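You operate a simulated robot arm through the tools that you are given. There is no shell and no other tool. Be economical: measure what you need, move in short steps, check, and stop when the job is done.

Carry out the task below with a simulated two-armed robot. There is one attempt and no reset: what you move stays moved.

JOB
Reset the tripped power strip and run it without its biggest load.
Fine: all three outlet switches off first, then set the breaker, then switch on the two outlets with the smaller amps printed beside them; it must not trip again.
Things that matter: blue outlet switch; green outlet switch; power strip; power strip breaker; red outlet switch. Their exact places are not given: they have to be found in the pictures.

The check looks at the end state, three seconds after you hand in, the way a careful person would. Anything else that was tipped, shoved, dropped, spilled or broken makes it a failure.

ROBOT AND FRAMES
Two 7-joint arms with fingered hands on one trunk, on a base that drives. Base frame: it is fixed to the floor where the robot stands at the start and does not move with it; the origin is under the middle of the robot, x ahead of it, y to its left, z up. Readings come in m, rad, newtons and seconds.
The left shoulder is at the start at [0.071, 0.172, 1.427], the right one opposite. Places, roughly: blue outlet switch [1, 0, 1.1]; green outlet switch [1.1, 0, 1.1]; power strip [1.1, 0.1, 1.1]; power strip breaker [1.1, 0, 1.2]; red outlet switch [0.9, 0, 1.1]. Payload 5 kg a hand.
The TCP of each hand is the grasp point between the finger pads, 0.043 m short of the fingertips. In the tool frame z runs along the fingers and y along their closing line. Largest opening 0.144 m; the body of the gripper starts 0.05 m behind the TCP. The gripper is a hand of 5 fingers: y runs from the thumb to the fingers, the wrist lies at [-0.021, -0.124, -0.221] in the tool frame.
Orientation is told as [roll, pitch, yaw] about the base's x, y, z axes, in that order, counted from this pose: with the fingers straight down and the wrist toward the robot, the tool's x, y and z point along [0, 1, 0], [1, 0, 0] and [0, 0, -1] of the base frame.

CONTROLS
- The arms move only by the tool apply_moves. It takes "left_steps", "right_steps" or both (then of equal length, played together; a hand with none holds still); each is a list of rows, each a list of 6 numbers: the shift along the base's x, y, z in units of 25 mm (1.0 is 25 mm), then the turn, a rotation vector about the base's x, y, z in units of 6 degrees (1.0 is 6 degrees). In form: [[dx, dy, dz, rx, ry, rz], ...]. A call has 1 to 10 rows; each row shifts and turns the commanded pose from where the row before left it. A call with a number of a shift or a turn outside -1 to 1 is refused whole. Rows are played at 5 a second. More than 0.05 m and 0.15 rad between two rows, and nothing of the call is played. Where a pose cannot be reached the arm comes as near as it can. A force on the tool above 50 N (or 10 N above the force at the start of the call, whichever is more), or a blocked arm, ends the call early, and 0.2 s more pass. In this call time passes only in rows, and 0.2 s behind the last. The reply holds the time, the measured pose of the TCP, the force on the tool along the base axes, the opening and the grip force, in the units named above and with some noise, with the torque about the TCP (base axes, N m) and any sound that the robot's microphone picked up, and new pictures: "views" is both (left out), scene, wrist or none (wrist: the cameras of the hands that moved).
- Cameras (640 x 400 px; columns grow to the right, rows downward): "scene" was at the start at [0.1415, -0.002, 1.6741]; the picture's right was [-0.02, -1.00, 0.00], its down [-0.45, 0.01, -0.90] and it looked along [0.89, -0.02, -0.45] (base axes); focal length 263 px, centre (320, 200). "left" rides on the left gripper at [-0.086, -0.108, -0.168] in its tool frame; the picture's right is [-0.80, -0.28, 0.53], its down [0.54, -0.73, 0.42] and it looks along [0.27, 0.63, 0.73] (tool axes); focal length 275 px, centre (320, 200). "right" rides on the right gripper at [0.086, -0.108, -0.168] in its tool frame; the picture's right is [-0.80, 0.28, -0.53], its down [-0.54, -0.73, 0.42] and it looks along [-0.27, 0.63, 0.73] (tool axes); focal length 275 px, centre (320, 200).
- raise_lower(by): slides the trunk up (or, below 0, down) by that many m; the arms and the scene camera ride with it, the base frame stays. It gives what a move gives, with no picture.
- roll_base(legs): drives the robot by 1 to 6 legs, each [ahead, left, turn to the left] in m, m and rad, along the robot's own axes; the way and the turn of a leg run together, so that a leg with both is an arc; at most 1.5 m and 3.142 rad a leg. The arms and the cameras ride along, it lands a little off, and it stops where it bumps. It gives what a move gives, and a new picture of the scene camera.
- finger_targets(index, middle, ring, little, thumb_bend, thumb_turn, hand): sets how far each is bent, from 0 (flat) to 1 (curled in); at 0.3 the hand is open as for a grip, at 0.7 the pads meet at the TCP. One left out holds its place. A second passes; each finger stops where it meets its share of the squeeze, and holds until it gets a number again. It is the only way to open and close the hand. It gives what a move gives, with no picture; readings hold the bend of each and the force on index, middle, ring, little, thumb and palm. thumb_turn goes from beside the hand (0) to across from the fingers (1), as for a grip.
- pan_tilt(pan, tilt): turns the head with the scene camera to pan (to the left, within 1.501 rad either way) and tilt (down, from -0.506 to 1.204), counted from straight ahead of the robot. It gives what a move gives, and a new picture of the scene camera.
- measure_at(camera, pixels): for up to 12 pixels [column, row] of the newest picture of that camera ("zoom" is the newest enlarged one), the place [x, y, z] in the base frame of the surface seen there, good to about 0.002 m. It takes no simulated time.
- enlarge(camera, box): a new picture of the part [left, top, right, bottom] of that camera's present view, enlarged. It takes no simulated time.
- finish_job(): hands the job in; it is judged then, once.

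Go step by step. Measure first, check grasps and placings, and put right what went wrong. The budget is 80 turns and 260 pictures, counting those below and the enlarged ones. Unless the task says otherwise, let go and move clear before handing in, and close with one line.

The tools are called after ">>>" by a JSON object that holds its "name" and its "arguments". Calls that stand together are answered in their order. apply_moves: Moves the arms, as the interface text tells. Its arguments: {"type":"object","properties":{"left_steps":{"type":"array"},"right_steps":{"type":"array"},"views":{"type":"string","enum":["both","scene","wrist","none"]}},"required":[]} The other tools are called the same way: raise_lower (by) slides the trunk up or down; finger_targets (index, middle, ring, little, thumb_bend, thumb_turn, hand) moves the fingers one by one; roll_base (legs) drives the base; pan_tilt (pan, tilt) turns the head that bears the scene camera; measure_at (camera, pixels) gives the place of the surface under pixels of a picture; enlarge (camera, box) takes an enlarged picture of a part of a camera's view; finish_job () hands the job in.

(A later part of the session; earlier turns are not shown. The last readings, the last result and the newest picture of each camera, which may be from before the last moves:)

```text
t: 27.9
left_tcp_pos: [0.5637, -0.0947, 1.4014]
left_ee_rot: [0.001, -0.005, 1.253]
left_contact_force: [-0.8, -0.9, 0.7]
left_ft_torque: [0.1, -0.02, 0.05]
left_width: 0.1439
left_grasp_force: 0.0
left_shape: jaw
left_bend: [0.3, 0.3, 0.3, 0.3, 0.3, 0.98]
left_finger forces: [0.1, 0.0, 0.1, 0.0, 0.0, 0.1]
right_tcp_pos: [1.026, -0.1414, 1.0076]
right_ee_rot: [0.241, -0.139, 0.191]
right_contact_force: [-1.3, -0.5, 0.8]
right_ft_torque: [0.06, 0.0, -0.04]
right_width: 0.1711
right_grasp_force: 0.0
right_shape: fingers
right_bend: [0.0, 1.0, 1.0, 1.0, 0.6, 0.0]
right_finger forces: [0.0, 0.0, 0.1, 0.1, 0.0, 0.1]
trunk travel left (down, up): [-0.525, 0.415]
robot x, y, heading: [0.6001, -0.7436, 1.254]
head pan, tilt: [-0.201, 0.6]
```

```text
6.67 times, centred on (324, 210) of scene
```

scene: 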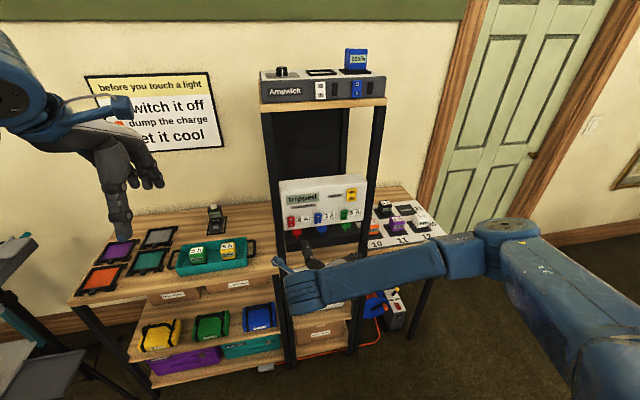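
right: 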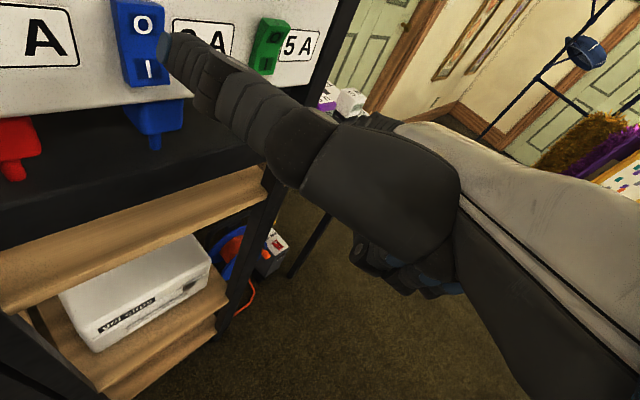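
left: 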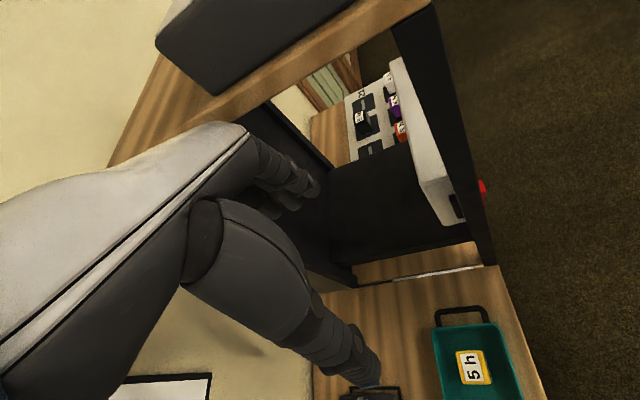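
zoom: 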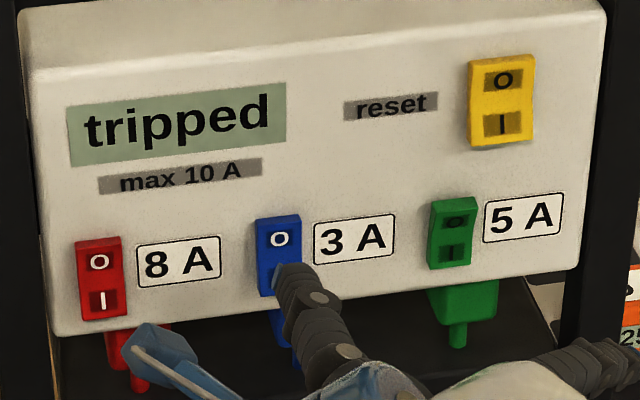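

Blue now also shows its lower edge standing out (off). I slide to green and press it likewise.

>>> {"name": "apply_moves", "arguments": {"right_steps": [[0.88, -0.31, 0, 0, 0, 0], [0.88, -0.31, 0, 0, 0, 0], [0.88, -0.31, 0, 0, 0, 0], [0.88, -0.31, 0, 0, 0, 0]], "views": "wrist"}}

>>> {"name": "measure_at", "arguments": {"camera": "right", "pixels": [[163, 45], [162, 38], [159, 50], [138, 15], [140, 55]]}}

>>> {"name": "enlarge", "arguments": {"camera": "scene", "box": [282, 180, 366, 240]}}

```text
t: 28.9
left_tcp_pos: [0.5662, -0.0929, 1.3989]
left_ee_rot: [0.0, 0.001, 1.252]
left_contact_force: [-0.2, -1.2, 0.1]
left_ft_torque: [-0.01, 0.01, 0.0]
left_width: 0.1435
left_grasp_force: 0.1
left_shape: jaw
left_bend: [0.3, 0.3, 0.3, 0.3, 0.3, 0.98]
left_finger forces: [0.1, 0.1, 0.1, 0.1, 0.1, 0.0]
right_tcp_pos: [1.1163, -0.1708, 1.0068]
right_ee_rot: [0.239, -0.137, 0.192]
right_contact_force: [1.0, 0.1, -0.5]
right_ft_torque: [0.02, 0.02, 0.04]
right_width: 0.1715
right_grasp_force: 0.1
right_shape: fingers
right_bend: [0.0, 1.0, 1.0, 1.0, 0.6, 0.0]
right_finger forces: [0.0, 0.0, 0.0, 0.0, 0.1, 0.0]
trunk travel left (down, up): [-0.525, 0.415]
robot x, y, heading: [0.6005, -0.74, 1.256]
head pan, tilt: [-0.201, 0.6]
```

right: 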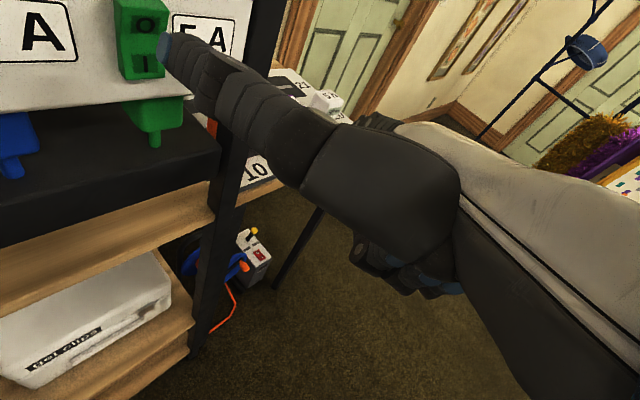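

```text
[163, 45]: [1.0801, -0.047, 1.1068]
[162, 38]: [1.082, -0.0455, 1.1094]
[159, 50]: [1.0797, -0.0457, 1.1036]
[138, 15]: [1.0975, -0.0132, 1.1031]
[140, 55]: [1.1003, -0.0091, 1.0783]
```

```text
6.67 times, centred on (324, 210) of scene
```

zoom: 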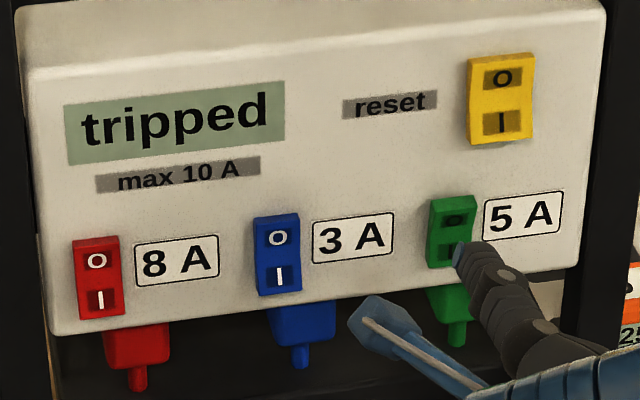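

Alignment with green matches that used for red and blue. I press green's O half and back off.

>>> {"name": "apply_moves", "arguments": {"right_steps": [[0.186, 0.57, 0, 0, 0, 0], [0.124, 0.38, 0, 0, 0, 0], [0.062, 0.19, 0, 0, 0, 0], [0.062, 0.19, 0, 0, 0, 0], [0.062, 0.19, 0, 0, 0, 0], [0.031, 0.1, 0, 0, 0, 0]], "views": "none"}}

>>> {"name": "apply_moves", "arguments": {"right_steps": [[-0.2, -0.6, 0, 0, 0, 0], [-0.31, -0.95, 0, 0, 0, 0]], "views": "wrist"}}

>>> {"name": "enlarge", "arguments": {"camera": "scene", "box": [282, 180, 366, 240]}}

>>> {"name": "measure_at", "arguments": {"camera": "right", "pixels": [[138, 15], [140, 55]]}}

```text
t: 30.3
left_tcp_pos: [0.5638, -0.0988, 1.4011]
left_ee_rot: [-0.001, -0.004, 1.25]
left_contact_force: [1.0, -0.5, 0.0]
left_ft_torque: [0.0, -0.05, 0.01]
left_width: 0.1439
left_grasp_force: 0.1
left_shape: jaw
left_bend: [0.3, 0.3, 0.3, 0.3, 0.3, 0.98]
left_finger forces: [0.0, 0.0, 0.1, 0.0, 0.0, 0.0]
right_tcp_pos: [1.1294, -0.1374, 1.0087]
right_ee_rot: [0.241, -0.137, 0.189]
right_contact_force: [-7.6, -38.9, -0.9]
right_ft_torque: [3.79, -0.73, 2.24]
right_width: 0.1734
right_grasp_force: 19.7
right_shape: fingers
right_bend: [0.0, 1.0, 1.0, 1.0, 0.6, 0.01]
right_finger forces: [0.0, 0.0, 0.0, 0.1, 39.0, 0.1]
trunk travel left (down, up): [-0.525, 0.415]
robot x, y, heading: [0.6001, -0.7436, 1.25]
head pan, tilt: [-0.201, 0.6]
```

```text
t: 31.1
left_tcp_pos: [0.5656, -0.092, 1.3985]
left_ee_rot: [0.0, 0.001, 1.253]
left_contact_force: [-0.2, 0.3, -0.7]
left_ft_torque: [-0.01, 0.01, -0.01]
left_width: 0.1439
left_grasp_force: 0.0
left_shape: jaw
left_bend: [0.3, 0.3, 0.3, 0.3, 0.3, 0.98]
left_finger forces: [0.0, 0.0, 0.1, 0.0, 0.0, 0.0]
right_tcp_pos: [1.1421, -0.1715, 1.0188]
right_ee_rot: [0.231, -0.178, 0.18]
right_contact_force: [0.0, 0.2, 0.2]
right_ft_torque: [0.01, 0.03, -0.01]
right_width: 0.171
right_grasp_force: 0.0
right_shape: fingers
right_bend: [0.0, 1.0, 1.0, 1.0, 0.6, 0.0]
right_finger forces: [0.0, 0.0, 0.0, 0.1, 0.1, 0.1]
trunk travel left (down, up): [-0.525, 0.415]
robot x, y, heading: [0.5998, -0.742, 1.25]
head pan, tilt: [-0.201, 0.6]
stopped in row 2 (right hand): the arm was blocked; the commanded pose is now the measured one
```

right: 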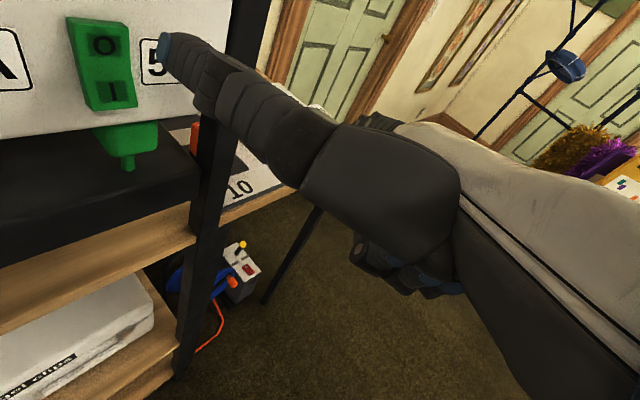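

```text
6.67 times, centred on (324, 210) of scene
```

zoom: 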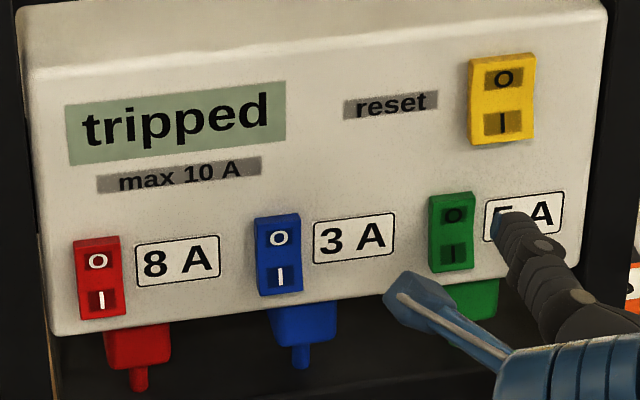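

```text
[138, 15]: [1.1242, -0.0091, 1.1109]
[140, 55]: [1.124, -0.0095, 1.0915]
```

Green is off as well now. The retreat was reported blocked though (hand drifted +26 mm x), so I look at the whole arm before moving on.

>>> {"name": "pan_tilt", "arguments": {"pan": -0.5, "tilt": 0.7}}

```text
t: 31.9
left_tcp_pos: [0.5644, -0.0914, 1.3996]
left_ee_rot: [0.001, 0.0, 1.253]
left_contact_force: [-0.2, 0.0, -0.2]
left_ft_torque: [0.01, -0.01, -0.03]
left_width: 0.144
left_grasp_force: 0.1
left_shape: jaw
left_bend: [0.3, 0.3, 0.3, 0.3, 0.3, 0.98]
left_finger forces: [0.0, 0.0, 0.0, 0.0, 0.1, 0.1]
right_tcp_pos: [1.14, -0.1711, 1.0187]
right_ee_rot: [0.232, -0.179, 0.182]
right_contact_force: [-0.1, 0.0, -0.7]
right_ft_torque: [0.01, -0.02, 0.02]
right_width: 0.1711
right_grasp_force: 0.1
right_shape: fingers
right_bend: [0.0, 1.0, 1.0, 1.0, 0.6, 0.0]
right_finger forces: [0.1, 0.0, 0.1, 0.1, 0.0, 0.0]
trunk travel left (down, up): [-0.525, 0.415]
robot x, y, heading: [0.5997, -0.7418, 1.256]
head pan, tilt: [-0.499, 0.7]
```

scene: 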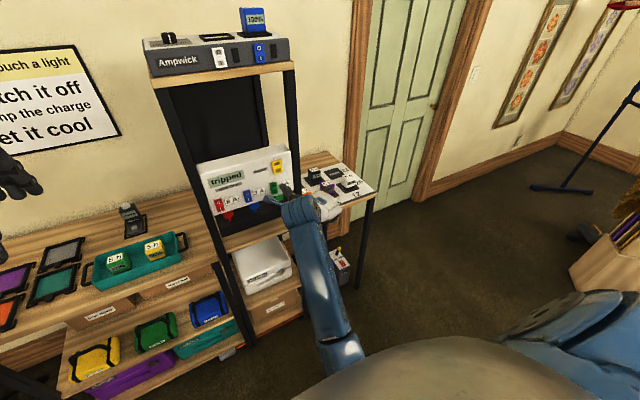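

The elbow at (340,350) has folded up against the robot's own trunk, which blocked it. I back the base 0.12 m (hand comes clear with it), so the arm works more extended.

>>> {"name": "roll_base", "arguments": {"legs": [[-0.13, 0, 0]]}}

>>> {"name": "apply_moves", "arguments": {"right_steps": [[0, 0, 0.4, 0, 0, 0], [0, 0, 0.4, 0, 0, 0]]}}

```text
t: 33.2
left_tcp_pos: [0.5263, -0.2138, 1.3984]
left_ee_rot: [-0.001, 0.001, 1.251]
left_contact_force: [0.6, -0.8, -0.5]
left_ft_torque: [-0.06, 0.04, -0.03]
left_width: 0.1438
left_grasp_force: 0.0
left_shape: jaw
left_bend: [0.3, 0.3, 0.3, 0.3, 0.3, 0.98]
left_finger forces: [0.1, 0.0, 0.0, 0.0, 0.1, 0.1]
right_tcp_pos: [1.0993, -0.295, 1.0187]
right_ee_rot: [0.232, -0.174, 0.181]
right_contact_force: [-0.2, 0.2, 0.3]
right_ft_torque: [0.03, -0.01, 0.01]
right_width: 0.1711
right_grasp_force: 0.0
right_shape: fingers
right_bend: [0.0, 1.0, 1.0, 1.0, 0.6, 0.0]
right_finger forces: [0.1, 0.0, 0.1, 0.0, 0.1, 0.0]
trunk travel left (down, up): [-0.525, 0.415]
robot x, y, heading: [0.5556, -0.8645, 1.254]
head pan, tilt: [-0.499, 0.7]
```

scene: 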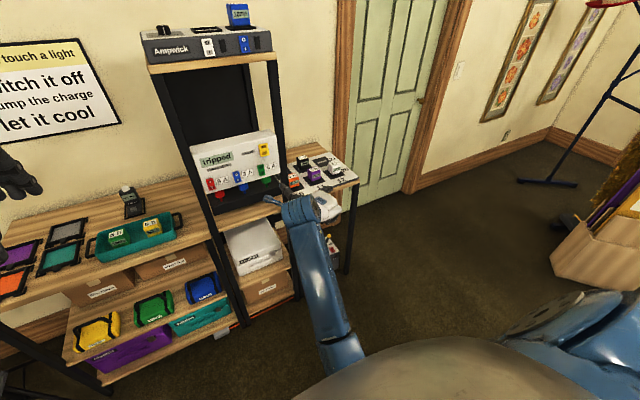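

```text
t: 33.8
left_tcp_pos: [0.5259, -0.2142, 1.3993]
left_ee_rot: [0.001, 0.001, 1.252]
left_contact_force: [0.7, -0.6, -0.4]
left_ft_torque: [0.03, 0.01, -0.02]
left_width: 0.1438
left_grasp_force: 0.1
left_shape: jaw
left_bend: [0.3, 0.3, 0.3, 0.3, 0.3, 0.98]
left_finger forces: [0.0, 0.0, 0.1, 0.1, 0.1, 0.0]
right_tcp_pos: [1.1145, -0.3052, 1.0307]
right_ee_rot: [0.205, -0.194, 0.179]
right_contact_force: [0.1, 0.4, 0.5]
right_ft_torque: [-0.05, 0.02, 0.01]
right_width: 0.1712
right_grasp_force: 0.2
right_shape: fingers
right_bend: [0.0, 1.0, 1.0, 1.0, 0.6, 0.0]
right_finger forces: [0.0, 0.1, 0.0, 0.0, 0.0, 0.0]
trunk travel left (down, up): [-0.525, 0.415]
robot x, y, heading: [0.5602, -0.8657, 1.252]
head pan, tilt: [-0.499, 0.7]
```

scene: 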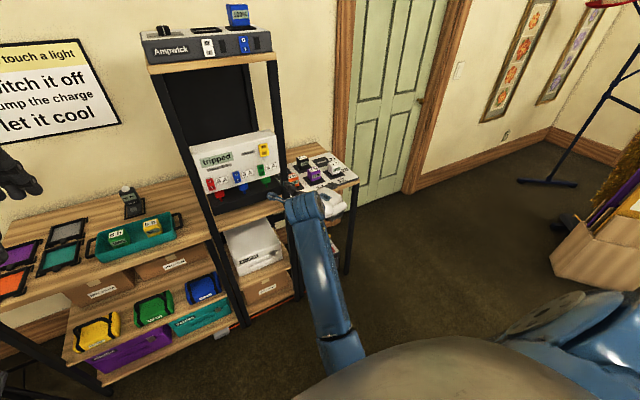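
right: 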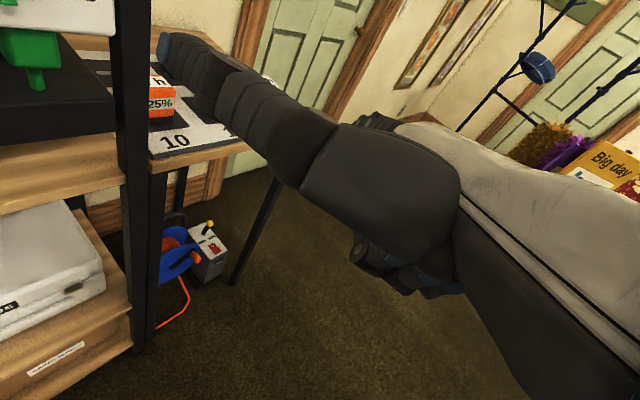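

Some drift in orientation remains from the elbow rubbing the trunk. I extend forward toward the breaker and restore the orientation on the way.

>>> {"name": "apply_moves", "arguments": {"right_steps": [[0, 0.75, 0, 0, 0, 0], [0, 0.75, 0.2, 0.1, 0.2, 0.03], [0, 0.75, 0.4, 0.13, 0.2, 0.04], [0.1, 0.72, 0.45, 0.1, 0.14, 0.03]]}}

```text
t: 35.0
left_tcp_pos: [0.5247, -0.2163, 1.3994]
left_ee_rot: [0.0, 0.0, 1.25]
left_contact_force: [-0.2, 0.2, -0.6]
left_ft_torque: [0.01, 0.0, -0.01]
left_width: 0.1439
left_grasp_force: 0.1
left_shape: jaw
left_bend: [0.3, 0.3, 0.3, 0.3, 0.3, 0.98]
left_finger forces: [0.1, 0.1, 0.0, 0.0, 0.0, 0.0]
right_tcp_pos: [1.1581, -0.2438, 1.073]
right_ee_rot: [0.233, -0.205, 0.151]
right_contact_force: [-0.1, 0.6, 0.1]
right_ft_torque: [-0.02, 0.02, -0.01]
right_width: 0.1714
right_grasp_force: 0.1
right_shape: fingers
right_bend: [0.0, 1.0, 1.0, 1.0, 0.6, 0.0]
right_finger forces: [0.0, 0.0, 0.0, 0.0, 0.0, 0.0]
trunk travel left (down, up): [-0.525, 0.415]
robot x, y, heading: [0.5622, -0.8662, 1.255]
head pan, tilt: [-0.499, 0.7]
stopped in row 4 (right hand): the arm was blocked; the commanded pose is now the measured one
```

scene: 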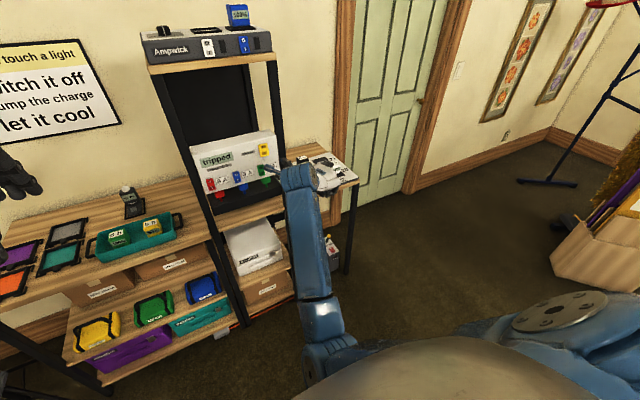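
right: 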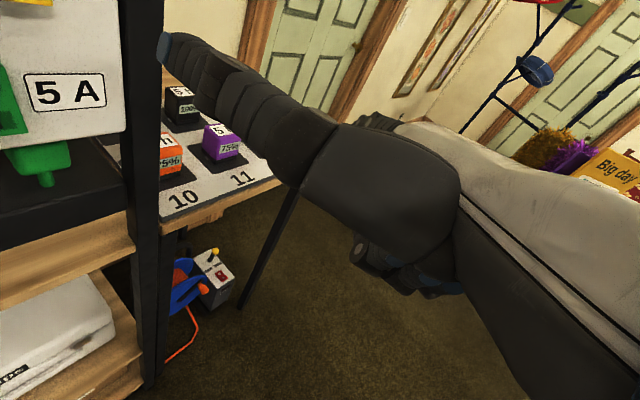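

The elbow at (325,340) is jammed in front of the chest because the target lies too far to the robot's right. I slide the hand 0.2 m left parallel to the panel (10 cm clear of it) to unfold the elbow, then will strafe the base right.

>>> {"name": "apply_moves", "arguments": {"right_steps": [[-0.95, 0.31, 0, 0, 0, 0], [-0.95, 0.31, 0, 0, 0, 0], [-0.95, 0.31, 0, 0, 0, 0], [-0.95, 0.31, 0, 0, 0, 0], [-0.95, 0.31, 0, 0, 0.16, 0.1], [-0.95, 0.31, 0, 0, 0.16, 0.1], [-0.95, 0.31, 0, 0, 0.16, 0.1], [-0.95, 0.31, 0, 0.07, 0.16, 0.08]]}}

```text
t: 35.9
left_tcp_pos: [0.5251, -0.2146, 1.3989]
left_ee_rot: [0.001, 0.002, 1.251]
left_contact_force: [-0.3, 0.5, -0.3]
left_ft_torque: [0.03, -0.02, -0.02]
left_width: 0.1438
left_grasp_force: 0.0
left_shape: jaw
left_bend: [0.3, 0.3, 0.3, 0.3, 0.3, 0.98]
left_finger forces: [0.0, 0.0, 0.0, 0.0, 0.0, 0.1]
right_tcp_pos: [1.179, -0.2515, 1.0973]
right_ee_rot: [0.184, -0.349, 0.097]
right_contact_force: [0.6, -0.9, 0.9]
right_ft_torque: [-0.01, -0.01, 0.01]
right_width: 0.1711
right_grasp_force: 0.0
right_shape: fingers
right_bend: [0.0, 1.0, 1.0, 1.0, 0.6, 0.0]
right_finger forces: [0.1, 0.0, 0.0, 0.0, 0.1, 0.0]
trunk travel left (down, up): [-0.525, 0.415]
robot x, y, heading: [0.5584, -0.8609, 1.25]
head pan, tilt: [-0.499, 0.7]
stopped in row 4 (right hand): the arm was blocked; the commanded pose is now the measured one
```

scene: 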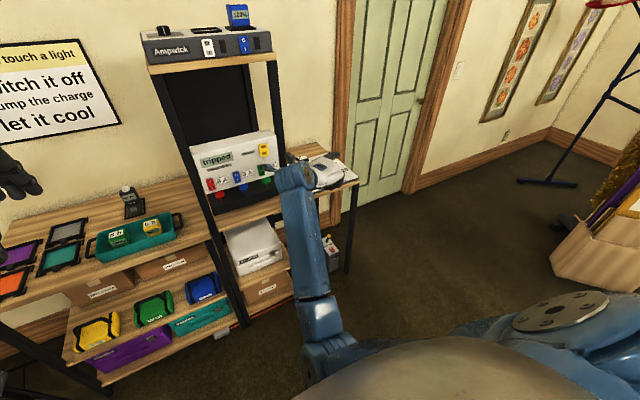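
right: 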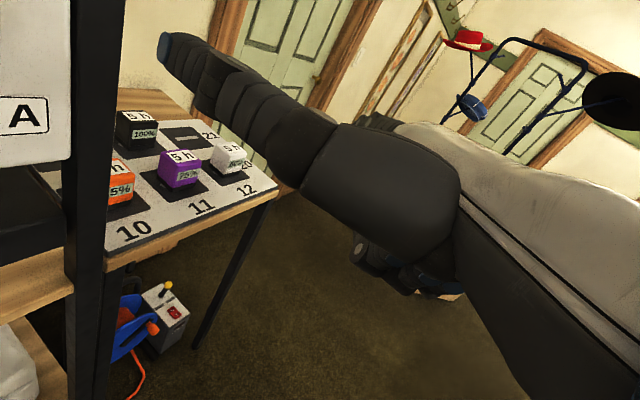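

The arm's elbow is being commanded into the trunk in this twisted pose (and the force reading shows the pointing digit is actually the thumb). I'll back off 0.2 m, untwist the hand to its natural yaw, and later use the true index finger pointing straight ahead.

>>> {"name": "roll_base", "arguments": {"legs": [[-0.2, 0, 0]]}}

>>> {"name": "apply_moves", "arguments": {"right_steps": [[0.3, 0.5, 0.8, 0, 0, 0.6], [0.3, 0.5, 0.8, 0, 0, 0.6], [0.3, 0.5, 0.8, 0, 0, 0.6], [0.3, 0.3, 0.8, 0, 0, 1], [0.3, 0.2, 0.8, 0, 0, 1], [0, 0, 0.8, 0, 0, 1]], "views": "scene"}}

```text
t: 37.5
left_tcp_pos: [0.4656, -0.4024, 1.3975]
left_ee_rot: [0.001, 0.004, 1.25]
left_contact_force: [0.9, 0.6, 0.5]
left_ft_torque: [-0.07, -0.01, 0.0]
left_width: 0.1437
left_grasp_force: 0.0
left_shape: jaw
left_bend: [0.3, 0.3, 0.3, 0.3, 0.3, 0.98]
left_finger forces: [0.0, 0.1, 0.1, 0.0, 0.0, 0.0]
right_tcp_pos: [1.1179, -0.4405, 1.0958]
right_ee_rot: [0.181, -0.349, 0.094]
right_contact_force: [0.3, -0.2, 0.1]
right_ft_torque: [-0.03, 0.0, -0.01]
right_width: 0.1711
right_grasp_force: 0.0
right_shape: fingers
right_bend: [0.0, 1.0, 1.0, 1.0, 0.6, 0.0]
right_finger forces: [0.1, 0.0, 0.0, 0.1, 0.0, 0.0]
trunk travel left (down, up): [-0.525, 0.415]
robot x, y, heading: [0.4929, -1.0549, 1.256]
head pan, tilt: [-0.499, 0.7]
```

scene: 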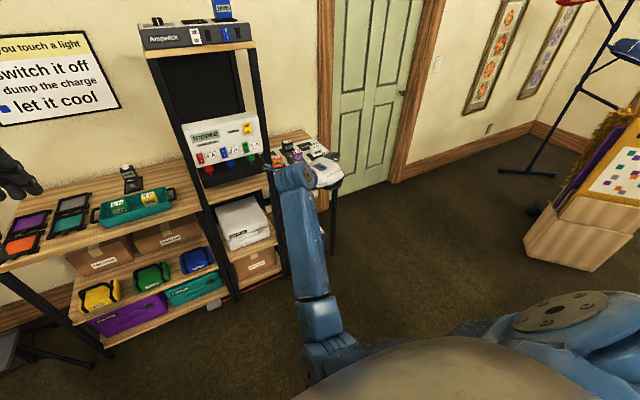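

```text
t: 38.9
left_tcp_pos: [0.4651, -0.4069, 1.3991]
left_ee_rot: [0.0, 0.001, 1.249]
left_contact_force: [0.3, -0.2, 0.3]
left_ft_torque: [0.04, 0.01, 0.01]
left_width: 0.1436
left_grasp_force: 0.0
left_shape: jaw
left_bend: [0.3, 0.3, 0.3, 0.3, 0.3, 0.98]
left_finger forces: [0.0, 0.1, 0.0, 0.0, 0.0, 0.0]
right_tcp_pos: [1.1554, -0.3923, 1.2171]
right_ee_rot: [0.183, -0.346, 0.598]
right_contact_force: [-0.4, 0.1, 0.8]
right_ft_torque: [0.0, 0.01, -0.01]
right_width: 0.1711
right_grasp_force: 0.1
right_shape: fingers
right_bend: [0.0, 1.0, 1.0, 1.0, 0.6, 0.0]
right_finger forces: [0.0, 0.0, 0.0, 0.0, 0.0, 0.0]
trunk travel left (down, up): [-0.525, 0.415]
robot x, y, heading: [0.4953, -1.0525, 1.252]
head pan, tilt: [-0.499, 0.7]
```

scene: 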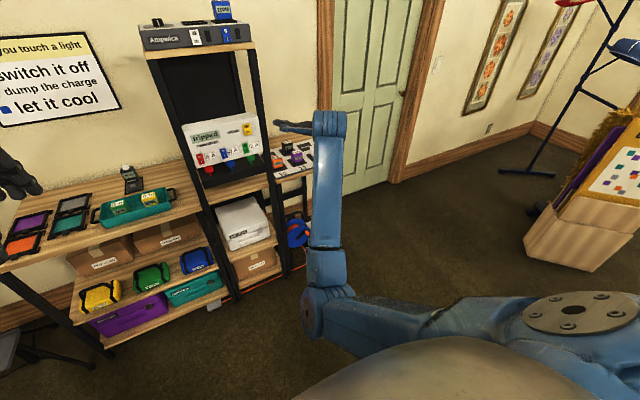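

The arm moves freely again. I continue: yaw back to the robot's heading, level the roll and pitch up, while going up and outward to the robot's right so that the elbow swings out.

>>> {"name": "apply_moves", "arguments": {"right_steps": [[0.48, -0.54, 0.9, 0.22, -0.29, 0.7], [0.48, -0.54, 0.9, 0.22, -0.29, 0.7], [0.48, -0.54, 0.9, 0.22, -0.29, 0.7], [0.48, -0.54, 0.9, 0.22, -0.29, 0.7], [0.48, -0.54, 0.9, 0.22, -0.29, 0.7], [0.48, -0.54, 0.9, 0.22, -0.29, 0.7], [0.48, -0.54, 0.9, 0.22, -0.29, 0.7], [0.48, -0.54, 0.9, 0.22, -0.29, 0.7]], "views": "scene"}}

```text
t: 40.7
left_tcp_pos: [0.4651, -0.406, 1.3985]
left_ee_rot: [0.002, 0.001, 1.249]
left_contact_force: [0.5, -0.1, 0.3]
left_ft_torque: [0.03, 0.01, 0.03]
left_width: 0.1439
left_grasp_force: 0.0
left_shape: jaw
left_bend: [0.3, 0.3, 0.3, 0.3, 0.3, 0.98]
left_finger forces: [0.0, 0.1, 0.1, 0.1, 0.0, 0.0]
right_tcp_pos: [1.2517, -0.5015, 1.3969]
right_ee_rot: [0.093, -0.638, 1.235]
right_contact_force: [0.0, -0.3, -0.5]
right_ft_torque: [0.07, 0.02, 0.01]
right_width: 0.171
right_grasp_force: 0.1
right_shape: fingers
right_bend: [0.0, 1.0, 1.0, 1.0, 0.6, 0.0]
right_finger forces: [0.0, 0.0, 0.0, 0.0, 0.0, 0.1]
trunk travel left (down, up): [-0.525, 0.415]
robot x, y, heading: [0.4961, -1.0558, 1.25]
head pan, tilt: [-0.499, 0.7]
```

scene: 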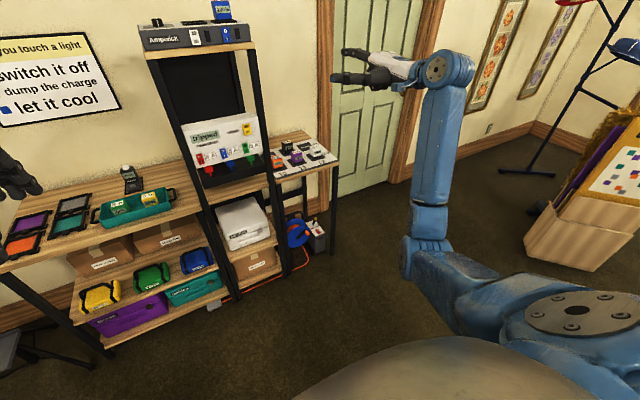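

The arm is now free with elbow in front-right. I fold the thumb over the fingers so that only the index points ahead, and look.

>>> {"name": "finger_targets", "arguments": {"hand": "right", "thumb_turn": 1, "thumb_bend": 0.8}}

>>> {"name": "enlarge", "arguments": {"camera": "scene", "box": [310, 30, 470, 130]}}

>>> {"name": "enlarge", "arguments": {"camera": "right", "box": [0, 0, 640, 400]}}

```text
t: 41.7
left_tcp_pos: [0.4638, -0.4041, 1.3984]
left_ee_rot: [0.0, 0.003, 1.25]
left_contact_force: [-0.1, 0.3, -0.2]
left_ft_torque: [0.01, -0.02, 0.0]
left_width: 0.1435
left_grasp_force: 0.0
left_shape: jaw
left_bend: [0.3, 0.3, 0.3, 0.3, 0.3, 0.98]
left_finger forces: [0.0, 0.0, 0.0, 0.0, 0.0, 0.1]
right_tcp_pos: [1.2516, -0.4994, 1.3973]
right_ee_rot: [0.091, -0.638, 1.232]
right_contact_force: [0.7, 0.5, -0.7]
right_ft_torque: [-0.01, -0.01, -0.03]
right_width: 0.1099
right_grasp_force: 0.1
right_shape: fingers
right_bend: [0.0, 1.0, 1.0, 1.0, 0.8, 1.0]
right_finger forces: [0.1, 0.1, 0.1, 0.1, 0.0, 0.0]
trunk travel left (down, up): [-0.525, 0.415]
robot x, y, heading: [0.4964, -1.0566, 1.249]
head pan, tilt: [-0.499, 0.7]
```

```text
4.00 times, centred on (390, 80) of scene
```

zoom: 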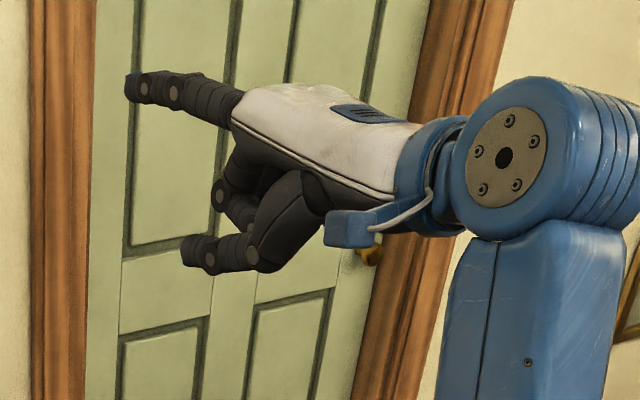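

```text
1.00 times, centred on (320, 200) of right
```

zoom: 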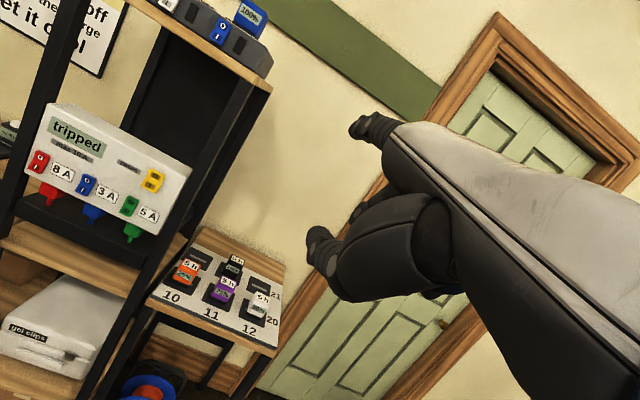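

A clean pointing hand: index tip at scene (343,52), thumb below. I bend the thumb fully and measure the index tip and direction.

>>> {"name": "finger_targets", "arguments": {"hand": "right", "thumb_bend": 1}}

>>> {"name": "enlarge", "arguments": {"camera": "scene", "box": [310, 30, 470, 130]}}

>>> {"name": "measure_at", "arguments": {"camera": "zoom", "pixels": [[131, 88], [133, 80], [133, 98], [150, 88], [175, 92], [210, 102], [235, 108], [200, 250], [220, 195]]}}

```text
t: 42.7
left_tcp_pos: [0.4633, -0.4049, 1.3996]
left_ee_rot: [-0.001, 0.001, 1.249]
left_contact_force: [0.4, -0.8, -0.3]
left_ft_torque: [-0.02, -0.02, 0.0]
left_width: 0.1438
left_grasp_force: 0.0
left_shape: jaw
left_bend: [0.3, 0.3, 0.3, 0.3, 0.3, 0.98]
left_finger forces: [0.1, 0.1, 0.0, 0.1, 0.0, 0.0]
right_tcp_pos: [1.2513, -0.5008, 1.3959]
right_ee_rot: [0.092, -0.638, 1.233]
right_contact_force: [-0.4, 0.5, -0.9]
right_ft_torque: [0.03, 0.01, -0.03]
right_width: 0.0716
right_grasp_force: 0.1
right_shape: fingers
right_bend: [0.0, 1.0, 1.0, 1.0, 1.0, 1.0]
right_finger forces: [0.1, 0.1, 0.0, 0.1, 0.1, 0.0]
trunk travel left (down, up): [-0.525, 0.415]
robot x, y, heading: [0.4985, -1.0527, 1.249]
head pan, tilt: [-0.499, 0.7]
```

```text
4.00 times, centred on (390, 80) of scene
```

zoom: 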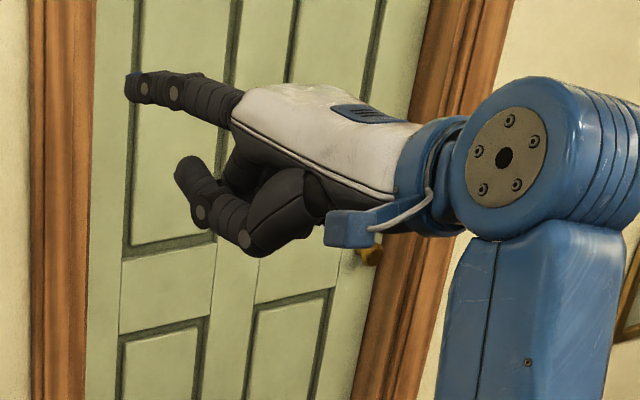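

```text
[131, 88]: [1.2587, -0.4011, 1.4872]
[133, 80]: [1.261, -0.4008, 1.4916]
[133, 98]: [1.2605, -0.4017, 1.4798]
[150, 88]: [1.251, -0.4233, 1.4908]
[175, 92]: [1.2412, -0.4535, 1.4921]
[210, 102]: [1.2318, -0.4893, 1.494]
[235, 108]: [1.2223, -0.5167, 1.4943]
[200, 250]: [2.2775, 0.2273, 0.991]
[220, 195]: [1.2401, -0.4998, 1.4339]
```

Index points at heading 72.5°, 3° down: ideal. I move the hand down and inward toward a natural position in front of the robot's right side.

>>> {"name": "apply_moves", "arguments": {"right_steps": [[-0.85, -0.06, -1, 0, 0, 0], [-0.85, -0.06, -1, 0, 0, 0], [-0.85, -0.06, -1, 0, 0, 0], [-0.85, -0.06, -1, 0, 0, 0], [-0.85, -0.06, -1, 0, 0, 0], [-0.85, -0.06, -1, 0, 0, 0], [-0.85, -0.06, -1, 0, 0, 0], [-0.85, -0.06, -1, 0, 0, 0], [-0.85, -0.06, -1, 0, 0, 0], [-0.85, -0.06, -1, 0, 0, 0]], "views": "scene"}}

```text
t: 44.9
left_tcp_pos: [0.4638, -0.4055, 1.3984]
left_ee_rot: [0.001, -0.001, 1.25]
left_contact_force: [0.8, 0.0, 0.6]
left_ft_torque: [-0.03, -0.03, 0.0]
left_width: 0.1439
left_grasp_force: 0.0
left_shape: jaw
left_bend: [0.3, 0.3, 0.3, 0.3, 0.3, 0.98]
left_finger forces: [0.0, 0.1, 0.0, 0.1, 0.0, 0.0]
right_tcp_pos: [1.0386, -0.5165, 1.1464]
right_ee_rot: [0.092, -0.639, 1.232]
right_contact_force: [0.6, -0.8, -0.1]
right_ft_torque: [-0.03, -0.05, 0.01]
right_width: 0.0717
right_grasp_force: 0.1
right_shape: fingers
right_bend: [0.0, 1.0, 1.0, 1.0, 1.0, 1.0]
right_finger forces: [0.0, 0.1, 0.0, 0.1, 0.0, 0.0]
trunk travel left (down, up): [-0.525, 0.415]
robot x, y, heading: [0.4951, -1.054, 1.25]
head pan, tilt: [-0.499, 0.7]
```

scene: 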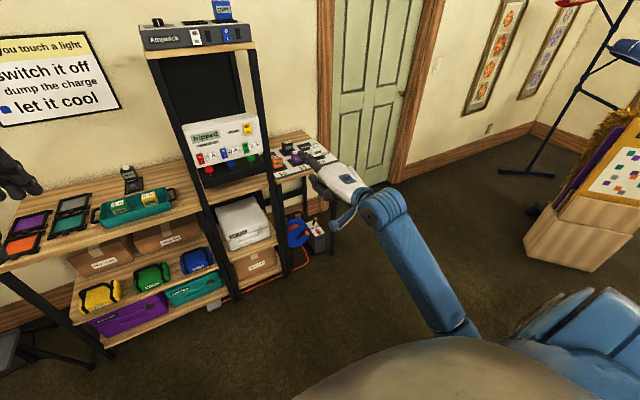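

Hand is comfortable in front-right. I lower the trunk 85 mm (index to breaker height) and drive 0.29 m ahead, 0.06 left, to stop about 10 cm short of the breaker.

>>> {"name": "raise_lower", "arguments": {"by": -0.085}}

>>> {"name": "roll_base", "arguments": {"legs": [[0.29, 0.06, 0]]}}

>>> {"name": "pan_tilt", "arguments": {"pan": -0.2, "tilt": 0.6}}

>>> {"name": "enlarge", "arguments": {"camera": "scene", "box": [260, 140, 420, 240]}}

>>> {"name": "enlarge", "arguments": {"camera": "right", "box": [0, 0, 640, 400]}}

```text
t: 46.1
left_tcp_pos: [0.4642, -0.4059, 1.3144]
left_ee_rot: [0.001, 0.001, 1.247]
left_contact_force: [-0.2, 0.7, -0.1]
left_ft_torque: [0.02, -0.01, 0.01]
left_width: 0.144
left_grasp_force: 0.0
left_shape: jaw
left_bend: [0.3, 0.3, 0.3, 0.3, 0.3, 0.98]
left_finger forces: [0.0, 0.1, 0.1, 0.0, 0.1, 0.0]
right_tcp_pos: [1.0384, -0.5161, 1.0616]
right_ee_rot: [0.091, -0.639, 1.233]
right_contact_force: [-0.8, -0.4, 0.1]
right_ft_torque: [0.02, 0.02, 0.01]
right_width: 0.0715
right_grasp_force: 0.1
right_shape: fingers
right_bend: [0.0, 1.0, 1.0, 1.0, 1.0, 1.0]
right_finger forces: [0.1, 0.0, 0.0, 0.0, 0.0, 0.1]
trunk travel left (down, up): [-0.44, 0.5]
robot x, y, heading: [0.4933, -1.0535, 1.249]
head pan, tilt: [-0.499, 0.7]
```

```text
t: 48.1
left_tcp_pos: [0.498, -0.1119, 1.3144]
left_ee_rot: [0.0, 0.0, 1.25]
left_contact_force: [-0.5, -0.1, 0.2]
left_ft_torque: [-0.03, 0.01, 0.01]
left_width: 0.1438
left_grasp_force: 0.1
left_shape: jaw
left_bend: [0.3, 0.3, 0.3, 0.3, 0.3, 0.98]
left_finger forces: [0.0, 0.0, 0.1, 0.1, 0.0, 0.0]
right_tcp_pos: [1.0735, -0.2225, 1.0607]
right_ee_rot: [0.091, -0.64, 1.234]
right_contact_force: [-0.6, -0.1, 0.6]
right_ft_torque: [-0.01, -0.02, 0.0]
right_width: 0.0712
right_grasp_force: 0.0
right_shape: fingers
right_bend: [0.0, 1.0, 1.0, 1.0, 1.0, 1.0]
right_finger forces: [0.0, 0.0, 0.1, 0.1, 0.0, 0.0]
trunk travel left (down, up): [-0.44, 0.5]
robot x, y, heading: [0.5289, -0.763, 1.253]
head pan, tilt: [-0.499, 0.7]
```

scene: 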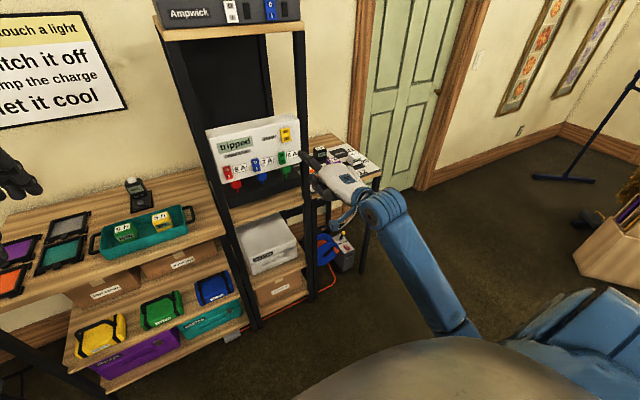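

```text
t: 48.9
left_tcp_pos: [0.4975, -0.1112, 1.3142]
left_ee_rot: [0.0, 0.0, 1.252]
left_contact_force: [0.2, -0.3, -0.6]
left_ft_torque: [-0.05, 0.01, 0.02]
left_width: 0.1437
left_grasp_force: 0.1
left_shape: jaw
left_bend: [0.3, 0.3, 0.3, 0.3, 0.3, 0.98]
left_finger forces: [0.1, 0.0, 0.1, 0.0, 0.0, 0.1]
right_tcp_pos: [1.0718, -0.2217, 1.0602]
right_ee_rot: [0.093, -0.639, 1.234]
right_contact_force: [0.3, 0.1, 1.0]
right_ft_torque: [0.04, -0.02, 0.01]
right_width: 0.0716
right_grasp_force: 0.0
right_shape: fingers
right_bend: [0.0, 1.0, 1.0, 1.0, 1.0, 1.0]
right_finger forces: [0.0, 0.0, 0.1, 0.0, 0.1, 0.0]
trunk travel left (down, up): [-0.44, 0.5]
robot x, y, heading: [0.5301, -0.7615, 1.25]
head pan, tilt: [-0.201, 0.6]
```

scene: 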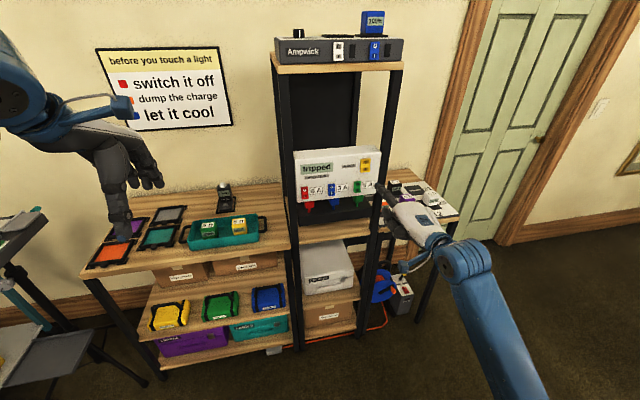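

```text
4.00 times, centred on (340, 190) of scene
```

zoom: 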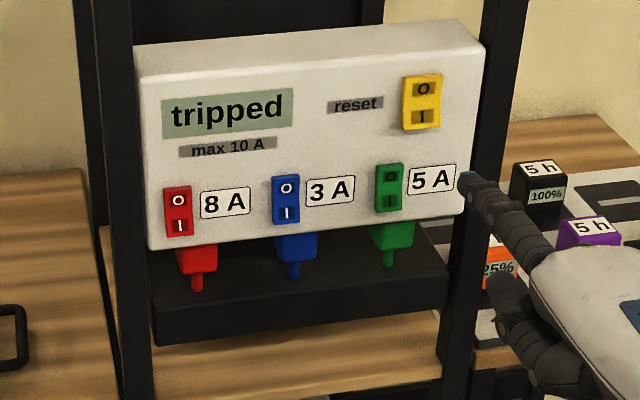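

```text
1.00 times, centred on (320, 200) of right
```

zoom: 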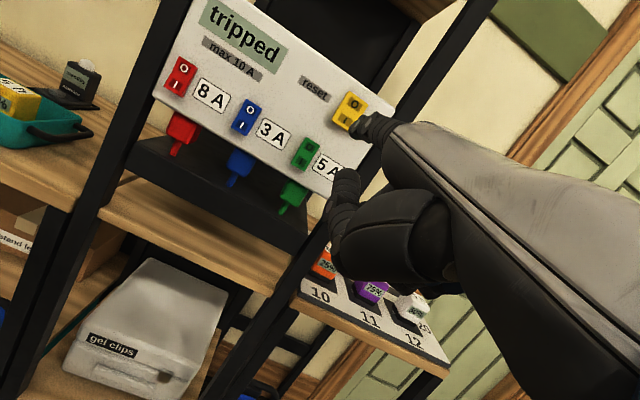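

Excellent clear views: the index tip sits at scene ≈(374,184), near the breaker. I measure tip, breaker and the switches again.

>>> {"name": "measure_at", "arguments": {"camera": "scene", "pixels": [[375, 184], [376, 183], [374, 186], [377, 187], [382, 191], [366, 162], [366, 169], [366, 172], [351, 191], [368, 222]]}}

>>> {"name": "measure_at", "arguments": {"camera": "right", "pixels": [[354, 104], [344, 116], [306, 145], [301, 160], [250, 108], [243, 124], [182, 68], [175, 84]]}}

```text
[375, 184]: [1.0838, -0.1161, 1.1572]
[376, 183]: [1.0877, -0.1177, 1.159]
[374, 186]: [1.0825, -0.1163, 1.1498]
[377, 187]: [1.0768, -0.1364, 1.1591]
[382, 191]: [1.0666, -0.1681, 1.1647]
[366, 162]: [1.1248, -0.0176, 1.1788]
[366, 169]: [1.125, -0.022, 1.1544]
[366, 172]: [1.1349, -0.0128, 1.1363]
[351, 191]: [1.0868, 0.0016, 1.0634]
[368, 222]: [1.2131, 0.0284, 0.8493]
```

```text
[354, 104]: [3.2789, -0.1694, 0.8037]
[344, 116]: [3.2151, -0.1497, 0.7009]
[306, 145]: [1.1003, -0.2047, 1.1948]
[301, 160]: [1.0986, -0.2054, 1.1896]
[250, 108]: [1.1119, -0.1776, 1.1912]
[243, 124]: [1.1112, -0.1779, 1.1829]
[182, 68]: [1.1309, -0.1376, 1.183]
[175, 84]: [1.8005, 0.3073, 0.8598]
```

Index tip centre ≈(1.088,-0.115,1.152), breaker's I half ≈(1.1235,-0.021,1.154). I advance 8 cm along the normal with a 4 mm correction to the right, and check.

>>> {"name": "apply_moves", "arguments": {"right_steps": [[0.29, 0.745, 0, 0, 0, 0], [0.29, 0.745, 0, 0, 0, 0], [0.29, 0.745, 0, 0, 0, 0], [0.29, 0.745, 0, 0, 0, 0]], "views": "both"}}

>>> {"name": "enlarge", "arguments": {"camera": "scene", "box": [290, 145, 390, 210]}}

>>> {"name": "measure_at", "arguments": {"camera": "zoom", "pixels": [[480, 180], [490, 200], [475, 195]]}}

```text
t: 49.9
left_tcp_pos: [0.498, -0.1099, 1.3136]
left_ee_rot: [0.001, 0.002, 1.249]
left_contact_force: [0.0, 0.4, -0.5]
left_ft_torque: [-0.04, 0.02, -0.01]
left_width: 0.1437
left_grasp_force: 0.1
left_shape: jaw
left_bend: [0.3, 0.3, 0.3, 0.3, 0.3, 0.98]
left_finger forces: [0.0, 0.0, 0.1, 0.1, 0.0, 0.0]
right_tcp_pos: [1.1015, -0.1471, 1.0595]
right_ee_rot: [0.094, -0.638, 1.231]
right_contact_force: [0.3, 0.1, -0.3]
right_ft_torque: [-0.01, 0.03, 0.02]
right_width: 0.0714
right_grasp_force: 0.0
right_shape: fingers
right_bend: [0.0, 1.0, 1.0, 1.0, 1.0, 1.0]
right_finger forces: [0.1, 0.1, 0.0, 0.0, 0.0, 0.1]
trunk travel left (down, up): [-0.44, 0.5]
robot x, y, heading: [0.5291, -0.7632, 1.249]
head pan, tilt: [-0.201, 0.6]
```

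scene: 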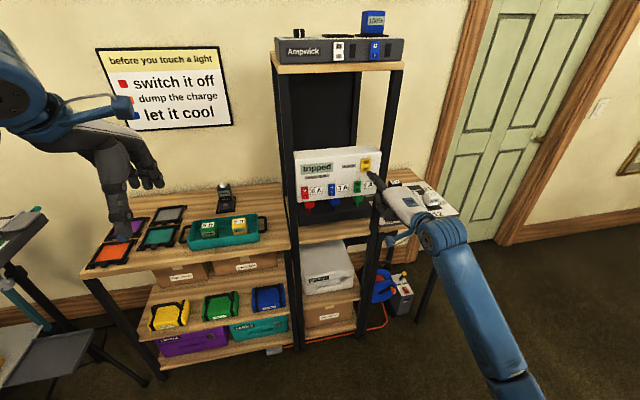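
right: 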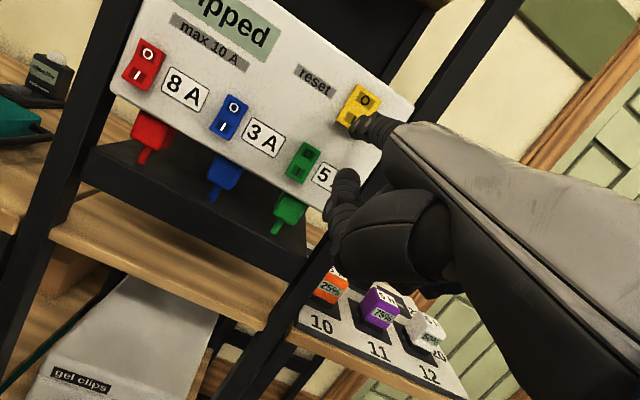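

```text
6.15 times, centred on (340, 178) of scene
```

zoom: 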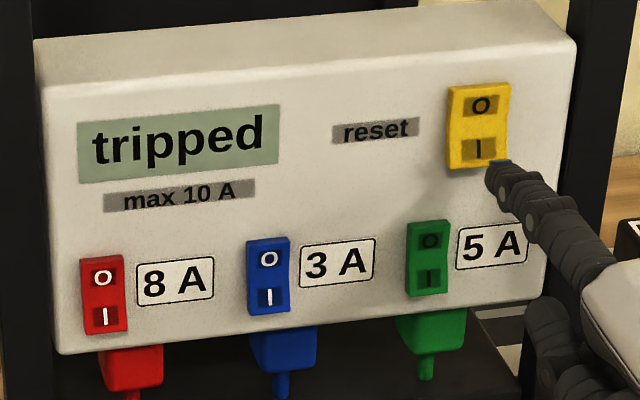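

```text
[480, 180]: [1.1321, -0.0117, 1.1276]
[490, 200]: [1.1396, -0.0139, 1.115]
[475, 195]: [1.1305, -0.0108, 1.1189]
```

Tip at zoom (495,168) is just below-right of the I mark as seen from above. I measure it exactly.

>>> {"name": "measure_at", "arguments": {"camera": "zoom", "pixels": [[492, 165], [490, 175], [500, 162], [478, 148], [478, 160], [478, 110]]}}

>>> {"name": "measure_at", "arguments": {"camera": "right", "pixels": [[365, 100], [348, 120], [358, 122], [362, 130], [352, 112]]}}

```text
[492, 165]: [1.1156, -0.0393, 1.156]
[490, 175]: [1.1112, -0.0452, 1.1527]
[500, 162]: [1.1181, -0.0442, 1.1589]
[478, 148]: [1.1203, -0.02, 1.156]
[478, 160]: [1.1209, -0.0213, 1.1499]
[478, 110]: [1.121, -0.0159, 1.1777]
```

```text
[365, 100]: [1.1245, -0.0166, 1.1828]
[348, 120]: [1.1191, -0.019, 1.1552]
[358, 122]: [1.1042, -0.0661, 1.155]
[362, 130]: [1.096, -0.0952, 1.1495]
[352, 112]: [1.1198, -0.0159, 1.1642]
```

Aligned within ~3 mm. I press the breaker's I half in small steps.

>>> {"name": "apply_moves", "arguments": {"right_steps": [[0.05, 0.4, 0, 0, 0, 0], [0.07, 0.28, 0, 0, 0, 0], [0.062, 0.19, 0, 0, 0, 0], [0.062, 0.19, 0, 0, 0, 0], [0.062, 0.19, 0, 0, 0, 0]], "views": "wrist"}}

>>> {"name": "enlarge", "arguments": {"camera": "scene", "box": [290, 145, 390, 210]}}

```text
t: 50.9
left_tcp_pos: [0.4987, -0.1161, 1.3152]
left_ee_rot: [0.001, -0.002, 1.246]
left_contact_force: [1.3, 1.0, -0.7]
left_ft_torque: [-0.02, 0.04, 0.0]
left_width: 0.144
left_grasp_force: 0.0
left_shape: jaw
left_bend: [0.3, 0.3, 0.3, 0.3, 0.3, 0.98]
left_finger forces: [0.0, 0.0, 0.1, 0.0, 0.0, 0.1]
right_tcp_pos: [1.1064, -0.1299, 1.0634]
right_ee_rot: [0.095, -0.643, 1.233]
right_contact_force: [-13.2, -37.6, -0.2]
right_ft_torque: [3.41, -1.14, 0.44]
right_width: 0.0706
right_grasp_force: 19.2
right_shape: fingers
right_bend: [0.0, 1.0, 1.0, 1.0, 1.0, 1.0]
right_finger forces: [39.1, 0.0, 0.0, 0.0, 0.1, 0.0]
trunk travel left (down, up): [-0.44, 0.5]
robot x, y, heading: [0.5269, -0.7664, 1.244]
head pan, tilt: [-0.201, 0.6]
stopped in row 4 (right hand): the force on the tool passed its limit (the readings are from after the stop); the commanded pose is now the measured one
```

right: 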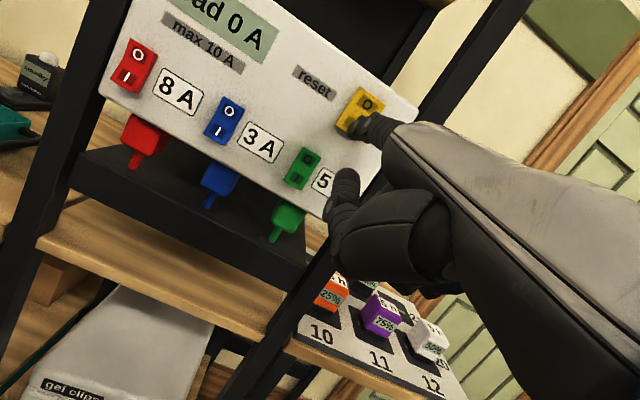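

```text
6.15 times, centred on (340, 178) of scene
```

zoom: 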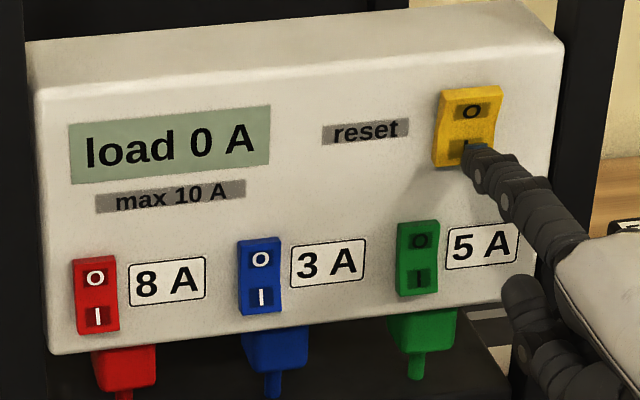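

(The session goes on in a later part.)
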